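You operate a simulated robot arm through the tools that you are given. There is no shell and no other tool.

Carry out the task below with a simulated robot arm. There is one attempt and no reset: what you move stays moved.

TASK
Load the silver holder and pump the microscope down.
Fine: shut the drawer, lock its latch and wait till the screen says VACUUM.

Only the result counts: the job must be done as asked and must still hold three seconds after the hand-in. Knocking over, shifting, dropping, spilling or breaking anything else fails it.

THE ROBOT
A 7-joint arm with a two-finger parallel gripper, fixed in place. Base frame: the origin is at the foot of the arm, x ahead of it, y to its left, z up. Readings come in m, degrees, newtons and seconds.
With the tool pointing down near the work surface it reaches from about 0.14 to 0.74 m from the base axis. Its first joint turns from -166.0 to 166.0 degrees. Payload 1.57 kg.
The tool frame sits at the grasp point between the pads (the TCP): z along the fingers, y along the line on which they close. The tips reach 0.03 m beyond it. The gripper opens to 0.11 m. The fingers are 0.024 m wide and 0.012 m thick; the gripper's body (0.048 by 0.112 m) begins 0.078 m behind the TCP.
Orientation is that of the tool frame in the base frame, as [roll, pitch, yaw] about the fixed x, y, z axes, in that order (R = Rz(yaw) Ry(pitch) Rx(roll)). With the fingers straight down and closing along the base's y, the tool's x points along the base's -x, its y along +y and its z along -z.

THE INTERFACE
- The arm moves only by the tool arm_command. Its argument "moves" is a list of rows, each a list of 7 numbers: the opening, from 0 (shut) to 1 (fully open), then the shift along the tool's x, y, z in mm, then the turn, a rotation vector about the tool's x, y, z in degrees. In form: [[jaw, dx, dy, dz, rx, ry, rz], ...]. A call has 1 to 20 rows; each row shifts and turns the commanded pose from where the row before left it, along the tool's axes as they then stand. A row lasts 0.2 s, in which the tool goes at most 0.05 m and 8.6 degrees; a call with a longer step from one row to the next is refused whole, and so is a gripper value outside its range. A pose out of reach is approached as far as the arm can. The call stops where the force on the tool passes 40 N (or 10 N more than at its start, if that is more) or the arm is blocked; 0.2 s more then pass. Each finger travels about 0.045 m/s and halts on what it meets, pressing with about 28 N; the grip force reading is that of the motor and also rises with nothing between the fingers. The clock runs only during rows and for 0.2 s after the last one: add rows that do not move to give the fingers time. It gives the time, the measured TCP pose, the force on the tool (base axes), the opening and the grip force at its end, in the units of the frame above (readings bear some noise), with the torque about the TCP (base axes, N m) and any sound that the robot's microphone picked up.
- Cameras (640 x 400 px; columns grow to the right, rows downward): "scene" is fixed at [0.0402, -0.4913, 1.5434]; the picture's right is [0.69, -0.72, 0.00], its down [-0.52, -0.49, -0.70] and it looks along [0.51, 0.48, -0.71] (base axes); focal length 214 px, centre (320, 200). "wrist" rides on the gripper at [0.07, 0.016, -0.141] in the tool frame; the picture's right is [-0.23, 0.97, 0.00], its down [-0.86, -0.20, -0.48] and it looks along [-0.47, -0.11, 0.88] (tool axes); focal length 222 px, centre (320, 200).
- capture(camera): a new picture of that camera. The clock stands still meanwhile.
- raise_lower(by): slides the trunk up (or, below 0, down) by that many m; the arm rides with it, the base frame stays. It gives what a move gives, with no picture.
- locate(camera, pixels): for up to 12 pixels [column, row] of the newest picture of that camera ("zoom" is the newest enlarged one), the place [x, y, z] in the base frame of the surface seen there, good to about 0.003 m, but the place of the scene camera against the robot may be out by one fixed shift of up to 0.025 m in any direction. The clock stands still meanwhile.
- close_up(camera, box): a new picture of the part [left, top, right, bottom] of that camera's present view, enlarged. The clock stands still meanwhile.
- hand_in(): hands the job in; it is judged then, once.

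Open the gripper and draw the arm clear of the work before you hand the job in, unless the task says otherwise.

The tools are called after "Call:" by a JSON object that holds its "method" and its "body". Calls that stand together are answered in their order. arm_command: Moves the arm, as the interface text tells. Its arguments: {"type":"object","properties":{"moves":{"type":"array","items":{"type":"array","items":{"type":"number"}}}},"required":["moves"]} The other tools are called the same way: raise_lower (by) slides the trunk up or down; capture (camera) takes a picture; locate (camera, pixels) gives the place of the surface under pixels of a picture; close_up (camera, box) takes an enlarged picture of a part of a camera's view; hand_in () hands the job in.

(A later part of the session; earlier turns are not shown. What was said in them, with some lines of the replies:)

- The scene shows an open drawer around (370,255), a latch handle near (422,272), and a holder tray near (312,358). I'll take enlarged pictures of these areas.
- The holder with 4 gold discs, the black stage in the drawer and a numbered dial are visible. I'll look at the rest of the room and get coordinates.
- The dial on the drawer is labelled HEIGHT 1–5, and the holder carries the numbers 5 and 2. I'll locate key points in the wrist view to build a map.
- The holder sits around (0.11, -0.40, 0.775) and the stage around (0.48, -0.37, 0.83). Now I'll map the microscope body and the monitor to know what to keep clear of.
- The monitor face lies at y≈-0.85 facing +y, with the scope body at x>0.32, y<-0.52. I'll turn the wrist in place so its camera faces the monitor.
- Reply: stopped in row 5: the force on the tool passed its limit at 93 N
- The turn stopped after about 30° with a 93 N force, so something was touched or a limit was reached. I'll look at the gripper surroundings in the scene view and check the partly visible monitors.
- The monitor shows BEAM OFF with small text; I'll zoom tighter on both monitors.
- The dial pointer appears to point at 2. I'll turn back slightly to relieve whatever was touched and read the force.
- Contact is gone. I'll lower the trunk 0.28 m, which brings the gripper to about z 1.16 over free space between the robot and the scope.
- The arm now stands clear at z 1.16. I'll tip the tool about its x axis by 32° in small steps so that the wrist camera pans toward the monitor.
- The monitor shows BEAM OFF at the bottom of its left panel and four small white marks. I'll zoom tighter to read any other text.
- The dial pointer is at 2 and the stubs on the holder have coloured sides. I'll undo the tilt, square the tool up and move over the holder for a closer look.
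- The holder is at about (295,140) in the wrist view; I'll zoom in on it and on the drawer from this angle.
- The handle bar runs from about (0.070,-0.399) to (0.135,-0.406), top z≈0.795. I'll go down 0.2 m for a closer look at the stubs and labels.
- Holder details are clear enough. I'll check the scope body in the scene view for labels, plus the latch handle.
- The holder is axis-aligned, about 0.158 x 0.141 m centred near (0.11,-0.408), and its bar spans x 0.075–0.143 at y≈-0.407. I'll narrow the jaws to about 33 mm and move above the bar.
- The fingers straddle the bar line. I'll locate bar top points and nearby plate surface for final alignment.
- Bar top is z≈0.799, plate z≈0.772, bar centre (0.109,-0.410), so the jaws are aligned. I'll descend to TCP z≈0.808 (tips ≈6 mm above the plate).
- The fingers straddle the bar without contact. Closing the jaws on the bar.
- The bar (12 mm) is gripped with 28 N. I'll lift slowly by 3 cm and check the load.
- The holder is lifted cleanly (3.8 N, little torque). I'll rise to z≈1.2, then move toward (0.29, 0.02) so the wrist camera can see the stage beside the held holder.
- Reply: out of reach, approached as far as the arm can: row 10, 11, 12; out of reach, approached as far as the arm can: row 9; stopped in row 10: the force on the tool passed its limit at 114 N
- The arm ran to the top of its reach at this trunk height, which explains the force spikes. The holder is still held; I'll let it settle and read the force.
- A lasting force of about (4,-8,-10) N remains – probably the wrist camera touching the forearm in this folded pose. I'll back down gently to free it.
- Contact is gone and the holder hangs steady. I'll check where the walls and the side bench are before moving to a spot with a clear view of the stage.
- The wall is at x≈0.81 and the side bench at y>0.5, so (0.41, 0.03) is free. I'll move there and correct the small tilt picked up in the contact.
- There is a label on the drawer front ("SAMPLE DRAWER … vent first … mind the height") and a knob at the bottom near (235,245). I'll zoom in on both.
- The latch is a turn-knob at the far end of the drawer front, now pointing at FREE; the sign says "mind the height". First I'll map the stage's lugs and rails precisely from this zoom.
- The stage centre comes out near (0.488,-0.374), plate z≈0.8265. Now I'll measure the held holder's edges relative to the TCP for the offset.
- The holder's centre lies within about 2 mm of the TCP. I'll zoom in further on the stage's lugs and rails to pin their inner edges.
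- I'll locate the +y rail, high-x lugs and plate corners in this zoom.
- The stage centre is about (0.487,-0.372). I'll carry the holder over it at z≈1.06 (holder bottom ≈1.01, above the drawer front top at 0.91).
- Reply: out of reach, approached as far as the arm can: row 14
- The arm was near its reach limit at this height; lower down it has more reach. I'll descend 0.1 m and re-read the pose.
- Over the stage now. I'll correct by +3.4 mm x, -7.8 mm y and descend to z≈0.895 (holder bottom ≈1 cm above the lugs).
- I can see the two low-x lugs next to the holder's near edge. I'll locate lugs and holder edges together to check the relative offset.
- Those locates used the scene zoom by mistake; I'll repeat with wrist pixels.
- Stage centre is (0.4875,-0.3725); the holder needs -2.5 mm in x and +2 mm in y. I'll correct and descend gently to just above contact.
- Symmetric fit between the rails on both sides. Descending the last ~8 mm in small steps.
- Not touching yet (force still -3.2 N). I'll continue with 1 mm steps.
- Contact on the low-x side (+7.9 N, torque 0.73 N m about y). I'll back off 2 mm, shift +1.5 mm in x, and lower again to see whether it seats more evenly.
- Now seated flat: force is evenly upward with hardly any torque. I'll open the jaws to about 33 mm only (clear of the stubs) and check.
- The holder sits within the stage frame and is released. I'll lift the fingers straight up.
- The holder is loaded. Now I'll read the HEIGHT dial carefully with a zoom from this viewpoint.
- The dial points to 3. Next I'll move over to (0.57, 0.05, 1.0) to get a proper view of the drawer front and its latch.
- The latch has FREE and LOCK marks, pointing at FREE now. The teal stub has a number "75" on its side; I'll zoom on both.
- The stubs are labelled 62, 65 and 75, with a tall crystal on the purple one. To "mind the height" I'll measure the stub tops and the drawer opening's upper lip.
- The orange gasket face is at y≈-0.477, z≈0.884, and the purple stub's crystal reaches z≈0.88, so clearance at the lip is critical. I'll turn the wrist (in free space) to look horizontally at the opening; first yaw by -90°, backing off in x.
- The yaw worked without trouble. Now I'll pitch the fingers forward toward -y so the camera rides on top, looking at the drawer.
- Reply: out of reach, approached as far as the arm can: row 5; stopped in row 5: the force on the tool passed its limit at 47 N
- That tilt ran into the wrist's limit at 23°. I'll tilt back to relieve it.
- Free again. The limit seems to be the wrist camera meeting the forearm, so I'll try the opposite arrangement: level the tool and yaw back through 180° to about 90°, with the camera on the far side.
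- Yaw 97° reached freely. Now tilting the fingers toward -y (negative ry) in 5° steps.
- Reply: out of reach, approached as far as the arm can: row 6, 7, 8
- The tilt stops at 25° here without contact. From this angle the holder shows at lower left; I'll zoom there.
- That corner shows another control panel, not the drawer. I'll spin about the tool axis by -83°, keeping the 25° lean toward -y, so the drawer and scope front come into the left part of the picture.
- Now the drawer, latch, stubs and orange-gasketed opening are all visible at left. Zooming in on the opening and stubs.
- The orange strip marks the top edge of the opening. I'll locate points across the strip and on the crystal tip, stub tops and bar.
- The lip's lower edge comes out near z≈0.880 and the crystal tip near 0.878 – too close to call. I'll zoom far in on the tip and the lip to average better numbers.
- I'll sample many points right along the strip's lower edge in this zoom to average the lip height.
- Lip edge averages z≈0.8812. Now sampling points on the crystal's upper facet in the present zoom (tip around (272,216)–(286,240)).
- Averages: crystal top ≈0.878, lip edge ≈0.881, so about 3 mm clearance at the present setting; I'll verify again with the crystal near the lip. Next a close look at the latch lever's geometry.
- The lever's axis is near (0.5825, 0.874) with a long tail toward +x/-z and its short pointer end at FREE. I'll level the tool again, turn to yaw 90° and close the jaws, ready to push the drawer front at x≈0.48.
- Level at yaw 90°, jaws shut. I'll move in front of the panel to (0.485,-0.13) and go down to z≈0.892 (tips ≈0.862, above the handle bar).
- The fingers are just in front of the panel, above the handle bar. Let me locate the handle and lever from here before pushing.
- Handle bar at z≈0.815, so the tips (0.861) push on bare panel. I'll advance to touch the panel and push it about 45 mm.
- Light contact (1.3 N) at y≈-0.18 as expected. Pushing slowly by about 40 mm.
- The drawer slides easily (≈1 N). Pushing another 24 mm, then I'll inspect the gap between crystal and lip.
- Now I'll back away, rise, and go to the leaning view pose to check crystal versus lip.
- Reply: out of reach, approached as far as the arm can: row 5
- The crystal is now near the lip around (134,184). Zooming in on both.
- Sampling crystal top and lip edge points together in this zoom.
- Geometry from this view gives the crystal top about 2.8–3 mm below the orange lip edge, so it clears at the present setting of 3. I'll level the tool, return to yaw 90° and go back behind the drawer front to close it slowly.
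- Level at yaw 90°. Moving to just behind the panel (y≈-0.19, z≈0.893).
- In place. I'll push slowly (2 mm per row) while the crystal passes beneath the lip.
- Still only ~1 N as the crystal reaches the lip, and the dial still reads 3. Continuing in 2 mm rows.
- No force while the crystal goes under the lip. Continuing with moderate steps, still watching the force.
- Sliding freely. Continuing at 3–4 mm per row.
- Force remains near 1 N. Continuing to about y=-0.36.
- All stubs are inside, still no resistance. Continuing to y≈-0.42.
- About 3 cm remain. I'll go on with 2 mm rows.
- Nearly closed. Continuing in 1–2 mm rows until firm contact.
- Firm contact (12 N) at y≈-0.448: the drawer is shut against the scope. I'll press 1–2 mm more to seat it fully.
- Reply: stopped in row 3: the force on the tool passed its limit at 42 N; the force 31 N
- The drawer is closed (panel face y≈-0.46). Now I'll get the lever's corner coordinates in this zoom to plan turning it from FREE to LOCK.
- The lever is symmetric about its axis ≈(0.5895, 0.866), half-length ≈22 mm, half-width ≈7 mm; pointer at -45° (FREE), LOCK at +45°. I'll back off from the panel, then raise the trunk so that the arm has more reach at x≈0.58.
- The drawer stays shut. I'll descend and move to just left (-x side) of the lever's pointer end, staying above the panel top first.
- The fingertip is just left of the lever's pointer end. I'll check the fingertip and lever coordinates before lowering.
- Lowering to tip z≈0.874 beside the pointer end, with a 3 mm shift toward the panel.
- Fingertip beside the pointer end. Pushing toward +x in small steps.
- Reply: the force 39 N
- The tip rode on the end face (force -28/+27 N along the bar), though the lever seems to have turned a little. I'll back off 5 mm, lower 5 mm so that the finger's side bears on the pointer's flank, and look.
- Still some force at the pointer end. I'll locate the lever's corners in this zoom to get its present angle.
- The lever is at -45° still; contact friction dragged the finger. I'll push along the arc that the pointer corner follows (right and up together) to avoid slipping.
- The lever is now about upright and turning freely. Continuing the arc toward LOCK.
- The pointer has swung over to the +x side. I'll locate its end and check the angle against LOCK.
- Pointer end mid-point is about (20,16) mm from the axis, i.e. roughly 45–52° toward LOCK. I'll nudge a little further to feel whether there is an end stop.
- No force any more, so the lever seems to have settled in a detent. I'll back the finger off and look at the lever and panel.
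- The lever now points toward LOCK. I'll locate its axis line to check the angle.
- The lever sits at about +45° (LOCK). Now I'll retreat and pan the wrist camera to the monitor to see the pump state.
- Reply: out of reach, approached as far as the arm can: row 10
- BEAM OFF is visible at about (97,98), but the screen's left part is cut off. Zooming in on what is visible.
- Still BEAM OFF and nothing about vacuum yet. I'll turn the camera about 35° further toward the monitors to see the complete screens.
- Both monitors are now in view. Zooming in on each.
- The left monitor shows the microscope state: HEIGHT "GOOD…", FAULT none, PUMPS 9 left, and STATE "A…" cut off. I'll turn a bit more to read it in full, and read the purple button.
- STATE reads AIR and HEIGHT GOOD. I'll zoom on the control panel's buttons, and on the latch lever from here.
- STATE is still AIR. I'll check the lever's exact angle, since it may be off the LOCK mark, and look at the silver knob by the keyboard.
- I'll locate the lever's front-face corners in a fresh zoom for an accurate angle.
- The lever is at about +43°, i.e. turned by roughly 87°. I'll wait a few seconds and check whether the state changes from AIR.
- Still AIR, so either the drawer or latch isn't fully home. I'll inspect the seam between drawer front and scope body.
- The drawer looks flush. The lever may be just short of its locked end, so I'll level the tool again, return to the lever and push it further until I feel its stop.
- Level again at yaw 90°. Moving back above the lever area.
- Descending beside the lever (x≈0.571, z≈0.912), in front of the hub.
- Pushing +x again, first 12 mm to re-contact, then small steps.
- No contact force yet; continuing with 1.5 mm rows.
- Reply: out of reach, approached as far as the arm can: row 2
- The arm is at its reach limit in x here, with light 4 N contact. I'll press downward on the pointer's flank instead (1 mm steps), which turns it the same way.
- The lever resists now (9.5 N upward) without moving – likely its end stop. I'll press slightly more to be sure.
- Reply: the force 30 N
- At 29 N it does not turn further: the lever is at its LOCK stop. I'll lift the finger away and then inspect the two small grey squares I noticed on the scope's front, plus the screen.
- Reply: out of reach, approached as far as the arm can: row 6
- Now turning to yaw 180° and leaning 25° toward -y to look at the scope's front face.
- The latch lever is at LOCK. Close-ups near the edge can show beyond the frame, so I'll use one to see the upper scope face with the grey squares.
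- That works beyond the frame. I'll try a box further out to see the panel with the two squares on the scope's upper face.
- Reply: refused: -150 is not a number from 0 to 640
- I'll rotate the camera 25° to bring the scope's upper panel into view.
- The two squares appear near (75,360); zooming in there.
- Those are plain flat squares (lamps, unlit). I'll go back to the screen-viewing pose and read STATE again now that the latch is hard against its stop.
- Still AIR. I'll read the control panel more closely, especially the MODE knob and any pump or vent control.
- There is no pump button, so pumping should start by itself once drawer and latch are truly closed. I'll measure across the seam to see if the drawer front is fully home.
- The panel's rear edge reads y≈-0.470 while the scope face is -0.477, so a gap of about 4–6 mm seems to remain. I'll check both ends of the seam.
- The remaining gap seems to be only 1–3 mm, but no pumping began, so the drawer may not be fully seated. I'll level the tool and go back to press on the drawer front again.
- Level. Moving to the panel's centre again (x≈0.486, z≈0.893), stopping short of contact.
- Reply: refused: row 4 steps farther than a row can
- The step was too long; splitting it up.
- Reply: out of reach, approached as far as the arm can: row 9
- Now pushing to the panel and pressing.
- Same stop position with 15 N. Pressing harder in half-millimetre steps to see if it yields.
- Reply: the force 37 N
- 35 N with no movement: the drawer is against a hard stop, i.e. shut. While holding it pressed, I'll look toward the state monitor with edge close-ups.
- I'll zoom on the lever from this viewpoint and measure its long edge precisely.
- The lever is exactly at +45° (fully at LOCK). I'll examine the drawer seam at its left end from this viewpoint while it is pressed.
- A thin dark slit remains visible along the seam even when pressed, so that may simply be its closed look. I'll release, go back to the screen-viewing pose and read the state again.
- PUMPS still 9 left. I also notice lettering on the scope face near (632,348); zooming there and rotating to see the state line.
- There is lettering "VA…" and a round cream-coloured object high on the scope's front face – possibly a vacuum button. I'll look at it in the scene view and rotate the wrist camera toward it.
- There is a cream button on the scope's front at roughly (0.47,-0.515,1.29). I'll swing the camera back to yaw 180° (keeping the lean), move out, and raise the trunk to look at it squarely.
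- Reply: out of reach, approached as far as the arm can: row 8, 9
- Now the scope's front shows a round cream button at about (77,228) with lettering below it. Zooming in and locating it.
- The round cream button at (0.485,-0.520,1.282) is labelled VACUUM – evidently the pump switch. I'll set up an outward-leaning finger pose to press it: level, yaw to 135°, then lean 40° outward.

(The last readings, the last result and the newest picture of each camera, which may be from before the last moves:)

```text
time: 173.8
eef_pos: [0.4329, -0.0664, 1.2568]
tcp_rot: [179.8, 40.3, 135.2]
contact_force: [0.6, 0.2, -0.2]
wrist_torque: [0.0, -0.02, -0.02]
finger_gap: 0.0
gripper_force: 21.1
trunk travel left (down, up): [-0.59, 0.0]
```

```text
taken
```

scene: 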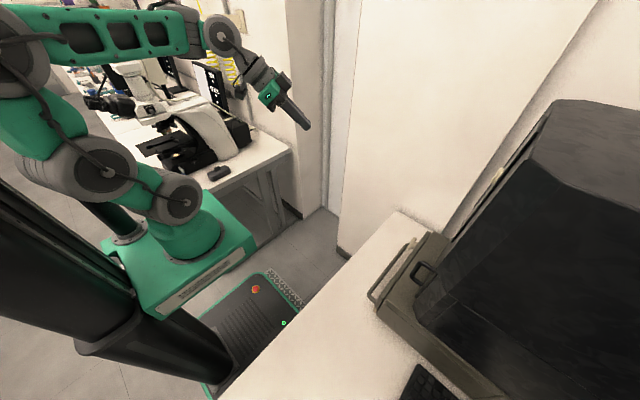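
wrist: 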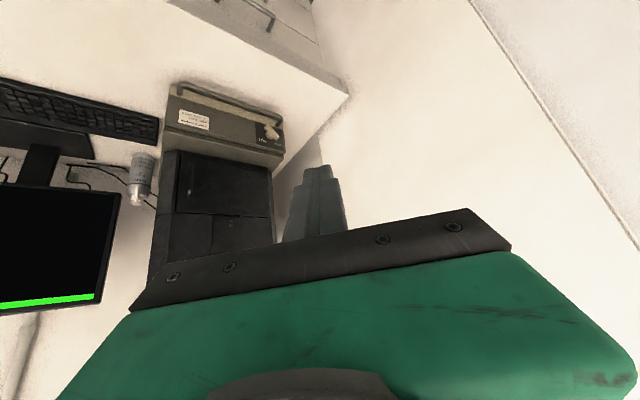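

The outward lean of 40° is reached without trouble. Moving in a straight line toward the button, stopping about 5 cm short.

Call:
{"method": "arm_command", "body": {"moves": [[0, -15, -15, 10, 0, 0, 0], [0, -22.1, -21.6, 14.4, 0, 0, 0], [0, -22.1, -21.6, 14.4, 0, 0, 0], [0, -22.1, -21.6, 14.4, 0, 0, 0], [0, -22.1, -21.6, 14.4, 0, 0, 0], [0, -22.1, -21.6, 14.4, 0, 0, 0], [0, -22.1, -21.6, 14.4, 0, 0, 0], [0, -22.1, -21.6, 14.4, 0, 0, 0], [0, -22.1, -21.6, 14.4, 0, 0, 0], [0, -22.1, -21.6, 14.4, 0, 0, 0], [0, -15, -14, 9, 0, 0, 0], [0, 0, 0, 0, 0, 0, 0]]}}

Call:
{"method": "capture", "body": {"camera": "wrist"}}

Call:
{"method": "capture", "body": {"camera": "scene"}}

```text
time: 176.4
eef_pos: [0.4686, -0.4162, 1.2909]
tcp_rot: [179.9, 40.0, 135.3]
contact_force: [-1.0, -0.7, 0.8]
wrist_torque: [-0.03, 0.04, -0.01]
finger_gap: 0.0001
gripper_force: 20.9
trunk travel left (down, up): [-0.59, 0.0]
```

```text
taken
```

wrist: 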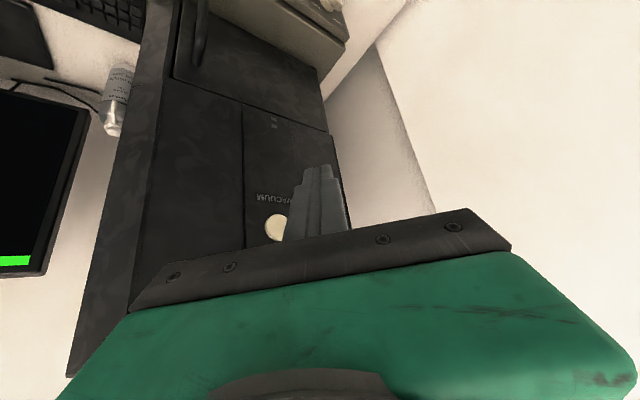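

```text
taken
```

scene: 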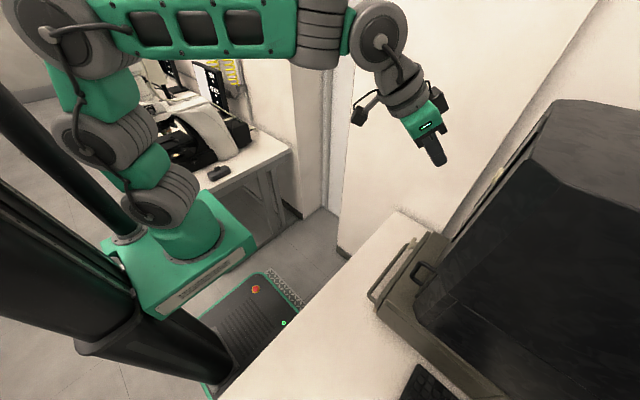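

The button shows at (277,228) beside the fingertip. Locating both precisely.

Call:
{"method": "close_up", "body": {"camera": "wrist", "box": [230, 150, 370, 250]}}

Call:
{"method": "locate", "body": {"camera": "zoom", "pixels": [[215, 310], [225, 330], [205, 295], [195, 325], [235, 300], [150, 320], [330, 90], [400, 85], [300, 180], [280, 100], [345, 80], [260, 250]]}}

```text
4.00 times, centred on (300, 200) of wrist
```

zoom: 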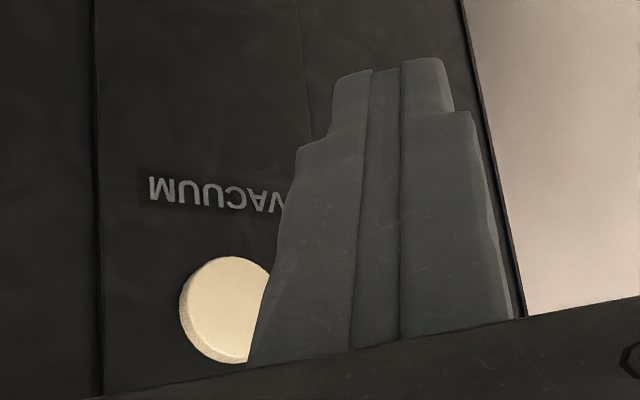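

```text
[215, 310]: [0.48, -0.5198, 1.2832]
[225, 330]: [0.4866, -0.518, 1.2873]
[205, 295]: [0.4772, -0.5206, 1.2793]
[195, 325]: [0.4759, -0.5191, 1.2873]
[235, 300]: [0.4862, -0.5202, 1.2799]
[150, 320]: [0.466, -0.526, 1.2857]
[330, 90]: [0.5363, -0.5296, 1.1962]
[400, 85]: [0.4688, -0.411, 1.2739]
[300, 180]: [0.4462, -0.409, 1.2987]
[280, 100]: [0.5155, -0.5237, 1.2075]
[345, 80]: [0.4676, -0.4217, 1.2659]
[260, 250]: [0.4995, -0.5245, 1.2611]
```

Button centre (0.486,-0.5195,1.281). I'll close in to about 1.5 cm from contact and then advance along -y in small steps.

Call:
{"method": "arm_command", "body": {"moves": [[0, -13.3, -13.5, 8.7, 0, 0, 0], [0, -13.3, -13.5, 8.7, 0, 0, 0], [0, -13.3, -13.5, 8.7, 0, 0, 0], [0, 0, 0, 0, 0, 0, 0]]}}

Call:
{"method": "close_up", "body": {"camera": "wrist", "box": [230, 140, 390, 250]}}

Call:
{"method": "close_up", "body": {"camera": "scene", "box": [400, 90, 560, 230]}}

```text
time: 177.4
eef_pos: [0.4736, -0.4772, 1.2959]
tcp_rot: [179.8, 40.1, 135.4]
contact_force: [0.7, 0.2, 0.7]
wrist_torque: [-0.02, 0.03, -0.04]
finger_gap: 0.0
gripper_force: 21.3
trunk travel left (down, up): [-0.59, 0.0]
```

```text
3.64 times, centred on (310, 195) of wrist
```

zoom: 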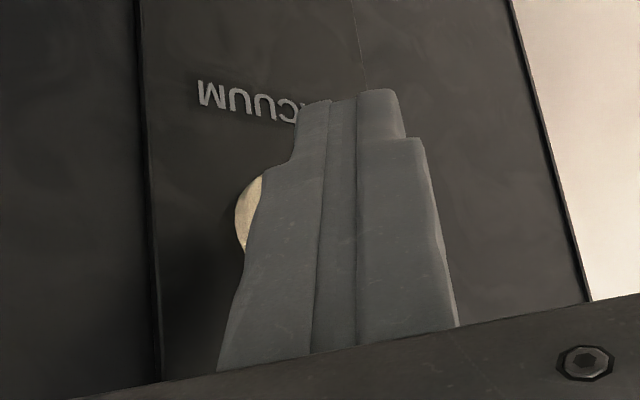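

```text
2.86 times, centred on (480, 160) of scene
```

zoom: 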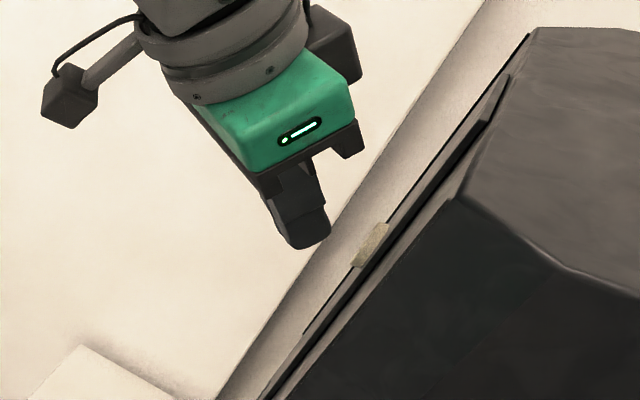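

From the scene view the tip would meet the button slightly to its -x side, so I'll shift +6 mm in x and advance 12 mm along -y.

Call:
{"method": "arm_command", "body": {"moves": [[0, -3.25, 4.23, 2.75, 0, 0, 0], [0, -1.61, -2.13, 1.37, 0, 0, 0], [0, -1.61, -2.13, 1.37, 0, 0, 0], [0, -1.61, -2.13, 1.37, 0, 0, 0], [0, -1.61, -2.13, 1.37, 0, 0, 0], [0, 0, 0, 0, 0, 0, 0]]}}

Call:
{"method": "close_up", "body": {"camera": "scene", "box": [440, 130, 540, 210]}}

Call:
{"method": "close_up", "body": {"camera": "wrist", "box": [230, 140, 390, 250]}}

```text
time: 178.8
eef_pos: [0.4807, -0.4898, 1.2967]
tcp_rot: [179.8, 40.2, 135.3]
contact_force: [-0.5, 0.0, -0.3]
wrist_torque: [0.0, -0.01, -0.04]
finger_gap: 0.0001
gripper_force: 21.6
trunk travel left (down, up): [-0.59, 0.0]
```

```text
5.00 times, centred on (490, 170) of scene
```

zoom: 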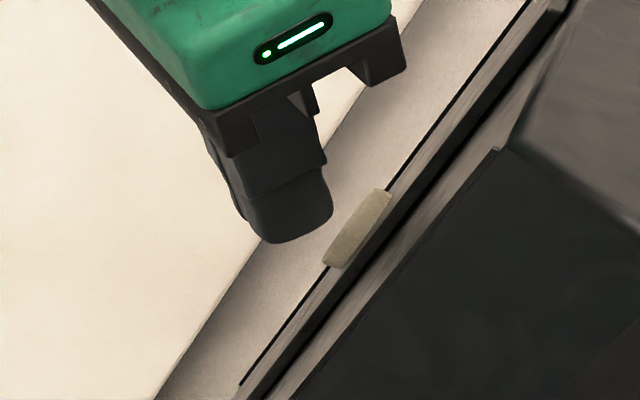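

```text
3.64 times, centred on (310, 195) of wrist
```

zoom: 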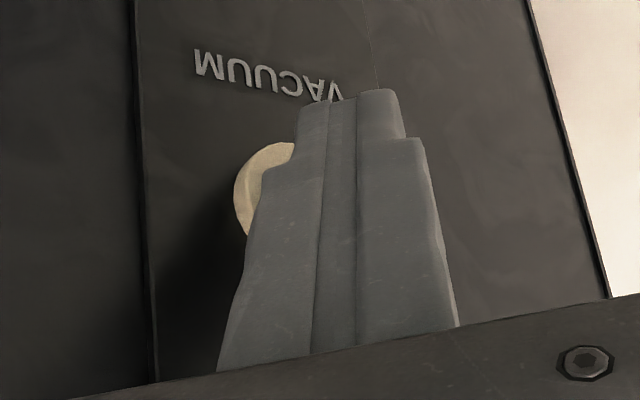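

About 1 cm to go and well centred now. Advancing in 2 mm steps.

Call:
{"method": "arm_command", "body": {"moves": [[0, -1.07, -1.42, 0.91, 0, 0, 0], [0, -1.07, -1.42, 0.91, 0, 0, 0], [0, -1.07, -1.42, 0.91, 0, 0, 0], [0, -1.07, -1.42, 0.91, 0, 0, 0], [0, 0, 0, 0, 0, 0, 0]]}}

Call:
{"method": "close_up", "body": {"camera": "scene", "box": [440, 130, 540, 210]}}

```text
time: 180.0
eef_pos: [0.4806, -0.4979, 1.2947]
tcp_rot: [179.9, 40.1, 135.4]
contact_force: [-0.1, 3.4, -0.5]
wrist_torque: [0.09, 0.01, 0.07]
finger_gap: 0.0001
gripper_force: 21.2
trunk travel left (down, up): [-0.59, 0.0]
heard: click
```

```text
5.00 times, centred on (490, 170) of scene
```

zoom: 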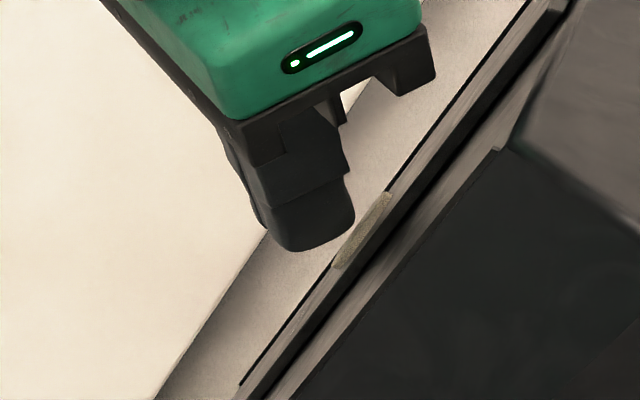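

"click" heard at 3.4 N – the VACUUM button is pressed. I'll withdraw straight back.

Call:
{"method": "arm_command", "body": {"moves": [[0, 5.4, 7.1, -4.6, 0, 0, 0], [0, 10.7, 14.2, -9.1, 0, 0, 0], [0, 16, 21.3, -13.7, 0, 0, 0], [0, 16, 21.3, -13.7, 0, 0, 0], [0, 16, 21.3, -13.7, 0, 0, 0], [0, 0, 0, 0, 0, 0, 0]]}}

Call:
{"method": "capture", "body": {"camera": "wrist"}}

Call:
{"method": "close_up", "body": {"camera": "wrist", "box": [0, 0, 20, 300]}}

```text
time: 181.4
eef_pos: [0.4801, -0.3785, 1.2965]
tcp_rot: [179.8, 40.0, 135.3]
contact_force: [0.1, 0.6, -0.5]
wrist_torque: [0.03, 0.01, -0.02]
finger_gap: 0.0
gripper_force: 20.7
trunk travel left (down, up): [-0.59, 0.0]
```

```text
taken
```

wrist: 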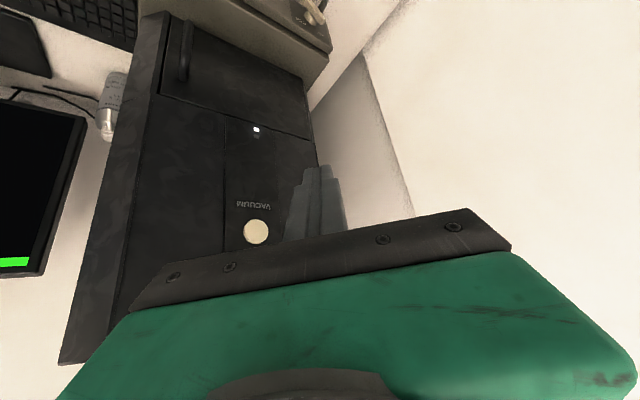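

```text
1.33 times, centred on (10, 150) of wrist
```

zoom: 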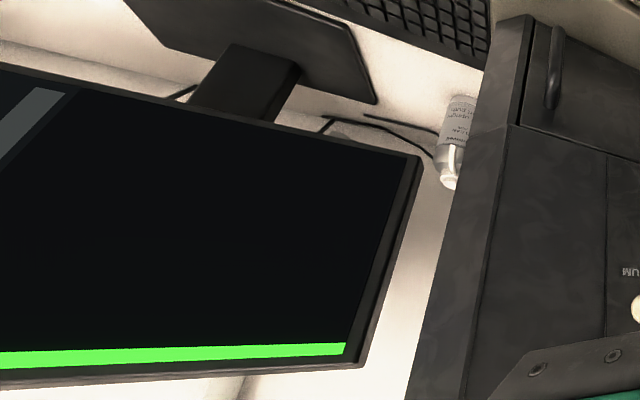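

A status lamp on the scope is lit now (256,129). I'll move back toward the monitors to read the state.

Call:
{"method": "arm_command", "body": {"moves": [[0, 25, -18.5, -13, 0, 0, 0], [0, 25, -18.5, -13, 0, 0, 0], [0, 25, -18.5, -13, 0, 0, 0], [0, 25, -18.5, -13, 0, 0, 0], [0, 25, -18.5, -13, 0, 0, 0], [0, 25, -18.5, -13, 0, 0, 0], [0, 25, -18.5, -13, 0, 0, 0], [0, 25, -18.5, -13, 0, 0, 0], [0, 0, 0, 0, 0, 0, 0]]}}

Call:
{"method": "capture", "body": {"camera": "wrist"}}

Call:
{"method": "close_up", "body": {"camera": "wrist", "box": [0, 50, 60, 350]}}

```text
time: 183.4
eef_pos: [0.2186, -0.3289, 1.2442]
tcp_rot: [179.9, 40.1, 135.3]
contact_force: [-0.5, -0.3, -0.5]
wrist_torque: [0.01, -0.01, 0.01]
finger_gap: 0.0001
gripper_force: 21.7
trunk travel left (down, up): [-0.59, 0.0]
```

```text
taken
```

wrist: 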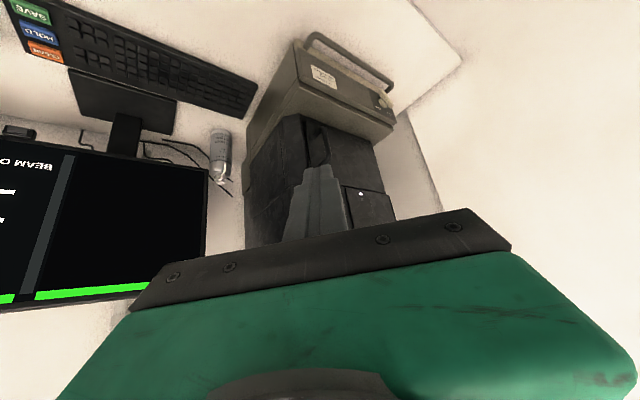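

```text
1.33 times, centred on (30, 200) of wrist
```

zoom: 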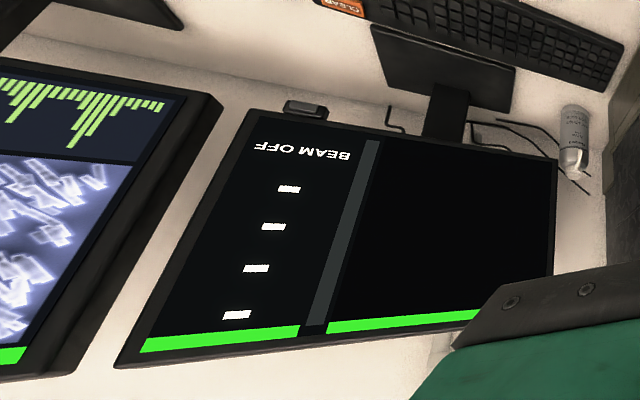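

I'll yaw the leaning tool a further 35° toward the left monitor.

Call:
{"method": "arm_command", "body": {"moves": [[0, 0, 0, 0, 4.53, 0, 5.34], [0, 0, 0, 0, 4.53, 0, 5.34], [0, 0, 0, 0, 4.53, 0, 5.34], [0, 0, 0, 0, 4.53, 0, 5.34], [0, 0, 0, 0, 4.53, 0, 5.34], [0, 0, 0, 0, 0, 0, 0]]}}

Call:
{"method": "capture", "body": {"camera": "wrist"}}

Call:
{"method": "close_up", "body": {"camera": "wrist", "box": [0, 80, 120, 320]}}

```text
time: 184.3
eef_pos: [0.1301, -0.3582, 1.2426]
tcp_rot: [-179.8, 39.5, 97.9]
contact_force: [0.4, 0.2, 0.0]
wrist_torque: [-0.01, 0.02, -0.02]
finger_gap: 0.0
gripper_force: 21.7
trunk travel left (down, up): [-0.59, 0.0]
stopped in row 4: the arm was blocked; the commanded pose is now the measured one
```

```text
taken
```

wrist: 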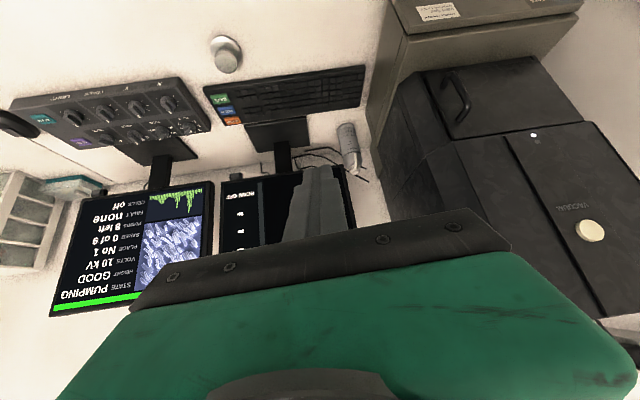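

```text
1.67 times, centred on (60, 200) of wrist
```

zoom: 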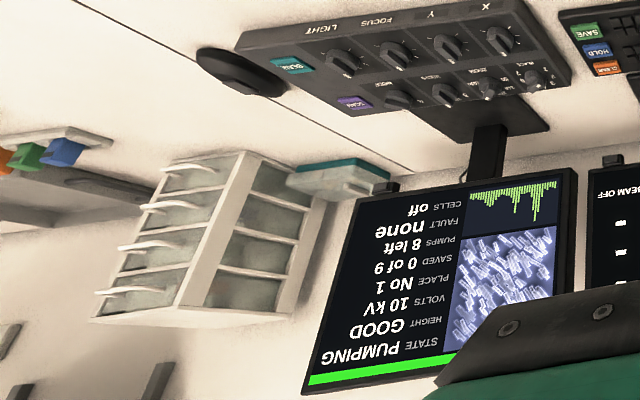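

STATE now reads PUMPING, PUMPS 8 left, HEIGHT GOOD, FAULT none. I'll hold still and wait.

Call:
{"method": "arm_command", "body": {"moves": [[0, 0, 0, 0, 0, 0, 0], [0, 0, 0, 0, 0, 0, 0], [0, 0, 0, 0, 0, 0, 0], [0, 0, 0, 0, 0, 0, 0], [0, 0, 0, 0, 0, 0, 0], [0, 0, 0, 0, 0, 0, 0], [0, 0, 0, 0, 0, 0, 0], [0, 0, 0, 0, 0, 0, 0], [0, 0, 0, 0, 0, 0, 0], [0, 0, 0, 0, 0, 0, 0], [0, 0, 0, 0, 0, 0, 0], [0, 0, 0, 0, 0, 0, 0], [0, 0, 0, 0, 0, 0, 0], [0, 0, 0, 0, 0, 0, 0], [0, 0, 0, 0, 0, 0, 0], [0, 0, 0, 0, 0, 0, 0], [0, 0, 0, 0, 0, 0, 0], [0, 0, 0, 0, 0, 0, 0], [0, 0, 0, 0, 0, 0, 0], [0, 0, 0, 0, 0, 0, 0]]}}

Call:
{"method": "arm_command", "body": {"moves": [[0, 0, 0, 0, 0, 0, 0], [0, 0, 0, 0, 0, 0, 0], [0, 0, 0, 0, 0, 0, 0], [0, 0, 0, 0, 0, 0, 0], [0, 0, 0, 0, 0, 0, 0], [0, 0, 0, 0, 0, 0, 0], [0, 0, 0, 0, 0, 0, 0], [0, 0, 0, 0, 0, 0, 0], [0, 0, 0, 0, 0, 0, 0], [0, 0, 0, 0, 0, 0, 0], [0, 0, 0, 0, 0, 0, 0], [0, 0, 0, 0, 0, 0, 0], [0, 0, 0, 0, 0, 0, 0], [0, 0, 0, 0, 0, 0, 0], [0, 0, 0, 0, 0, 0, 0], [0, 0, 0, 0, 0, 0, 0], [0, 0, 0, 0, 0, 0, 0], [0, 0, 0, 0, 0, 0, 0], [0, 0, 0, 0, 0, 0, 0], [0, 0, 0, 0, 0, 0, 0]]}}

Call:
{"method": "close_up", "body": {"camera": "wrist", "box": [40, 170, 220, 320]}}

```text
time: 188.5
eef_pos: [0.131, -0.3587, 1.2404]
tcp_rot: [-179.9, 39.4, 98.0]
contact_force: [0.1, -0.1, 0.9]
wrist_torque: [-0.02, 0.0, -0.02]
finger_gap: 0.0001
gripper_force: 21.6
trunk travel left (down, up): [-0.59, 0.0]
```

```text
time: 192.7
eef_pos: [0.1308, -0.3592, 1.2411]
tcp_rot: [-179.9, 39.5, 98.0]
contact_force: [-0.7, -0.2, 0.0]
wrist_torque: [-0.02, 0.0, -0.02]
finger_gap: 0.0
gripper_force: 21.6
trunk travel left (down, up): [-0.59, 0.0]
```

```text
2.67 times, centred on (130, 245) of wrist
```

zoom: 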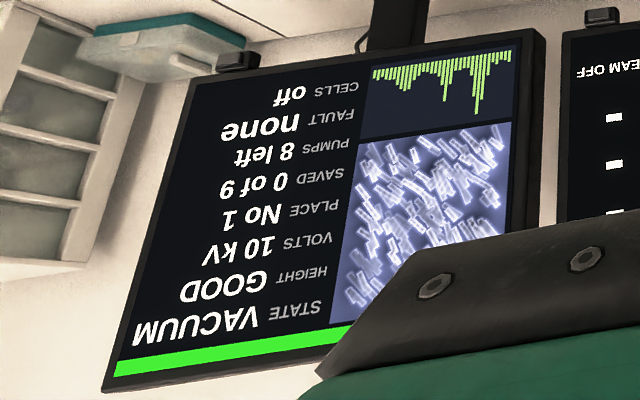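

STATE reads VACUUM. I'll open the gripper here, clear of everything, and take final pictures to confirm that nothing else is disturbed.

Call:
{"method": "arm_command", "body": {"moves": [[0.3, 0, 0, 0, 0, 0, 0], [0.6, 0, 0, 0, 0, 0, 0], [1, 0, 0, 0, 0, 0, 0], [1, 0, 0, 0, 0, 0, 0], [1, 0, 0, 0, 0, 0, 0], [1, 0, 0, 0, 0, 0, 0], [1, 0, 0, 0, 0, 0, 0], [1, 0, 0, 0, 0, 0, 0], [1, 0, 0, 0, 0, 0, 0], [1, 0, 0, 0, 0, 0, 0]]}}

Call:
{"method": "capture", "body": {"camera": "scene"}}

Call:
{"method": "capture", "body": {"camera": "wrist"}}

Call:
{"method": "close_up", "body": {"camera": "wrist", "box": [40, 170, 220, 320]}}

Call:
{"method": "close_up", "body": {"camera": "scene", "box": [350, 210, 460, 320]}}

```text
time: 194.9
eef_pos: [0.1301, -0.3572, 1.2423]
tcp_rot: [179.9, 39.6, 98.0]
contact_force: [0.3, -0.4, -0.8]
wrist_torque: [-0.01, -0.01, -0.01]
finger_gap: 0.1102
gripper_force: 0.1
trunk travel left (down, up): [-0.59, 0.0]
```

```text
taken
```

scene: 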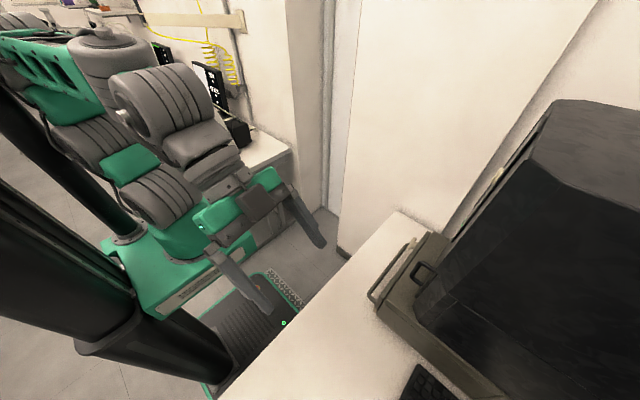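

```text
taken
```

wrist: 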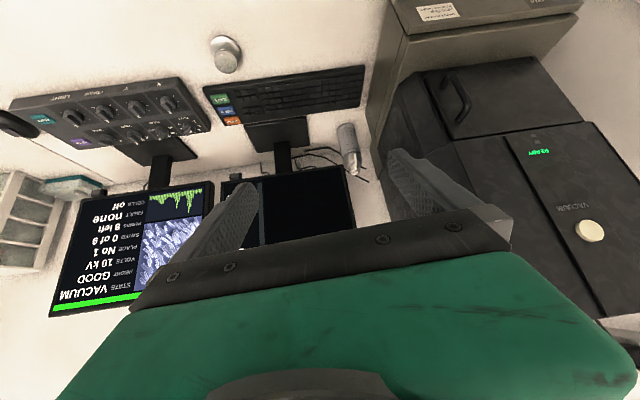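

```text
2.67 times, centred on (130, 245) of wrist
```

zoom: 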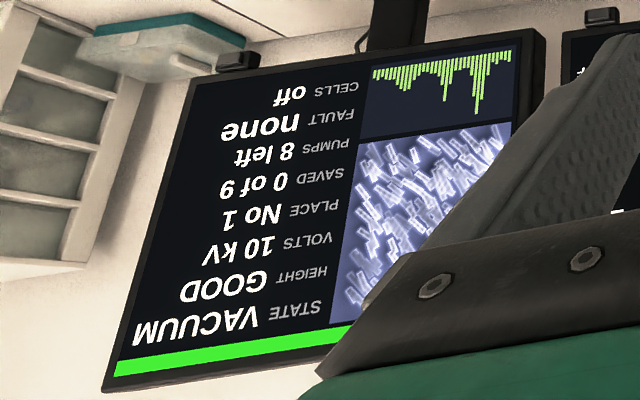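

```text
3.64 times, centred on (405, 265) of scene
```

zoom: 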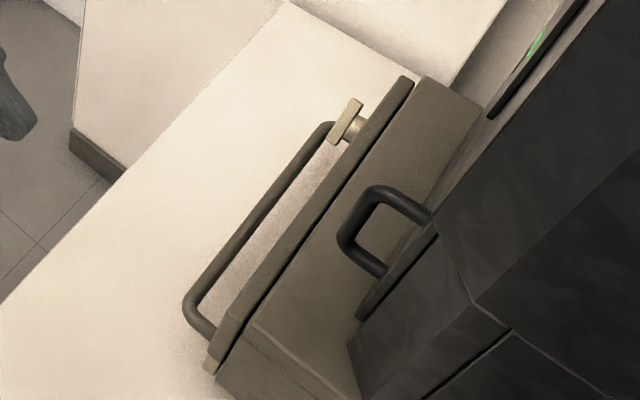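

The screen reads STATE VACUUM, HEIGHT GOOD and FAULT none, the scope's own lamp shows green "READY", and the drawer is shut with its latch at LOCK. The gripper is open and clear of the work, so I'm handing in.

Call:
{"method": "hand_in", "body": {}}

```text
The job is handed in.
```

The silver holder is loaded, the drawer is shut with its latch at LOCK, and the microscope is pumped down. The state screen reads VACUUM, with HEIGHT GOOD and FAULT none. I have handed the job in, but no verdict has come back yet.

- **Pumping:** locking the latch did not start the pump. I pressed the round VACUUM button on the scope's front, and the screen went from AIR to PUMPING to VACUUM. That used one pump-down, so it now shows 8 left.
- **Sample height:** I left the HEIGHT dial at 3. The tallest sample, the crystal on stub 65, passed under the top edge of the drawer opening with about 3 mm to spare and no contact.
- **Force stops:** the arm stopped itself on excess force four times. Three were the arm itself: twice near the top of its reach, and once when the wrist reached its tilt limit. One of the first two came while it carried the holder, which stayed in the grip. The fourth was pressing the drawer against its stop.

I saw nothing else moved or knocked over in the final pictures, though they don't cover the whole bench. The gripper is open and clear of the work.
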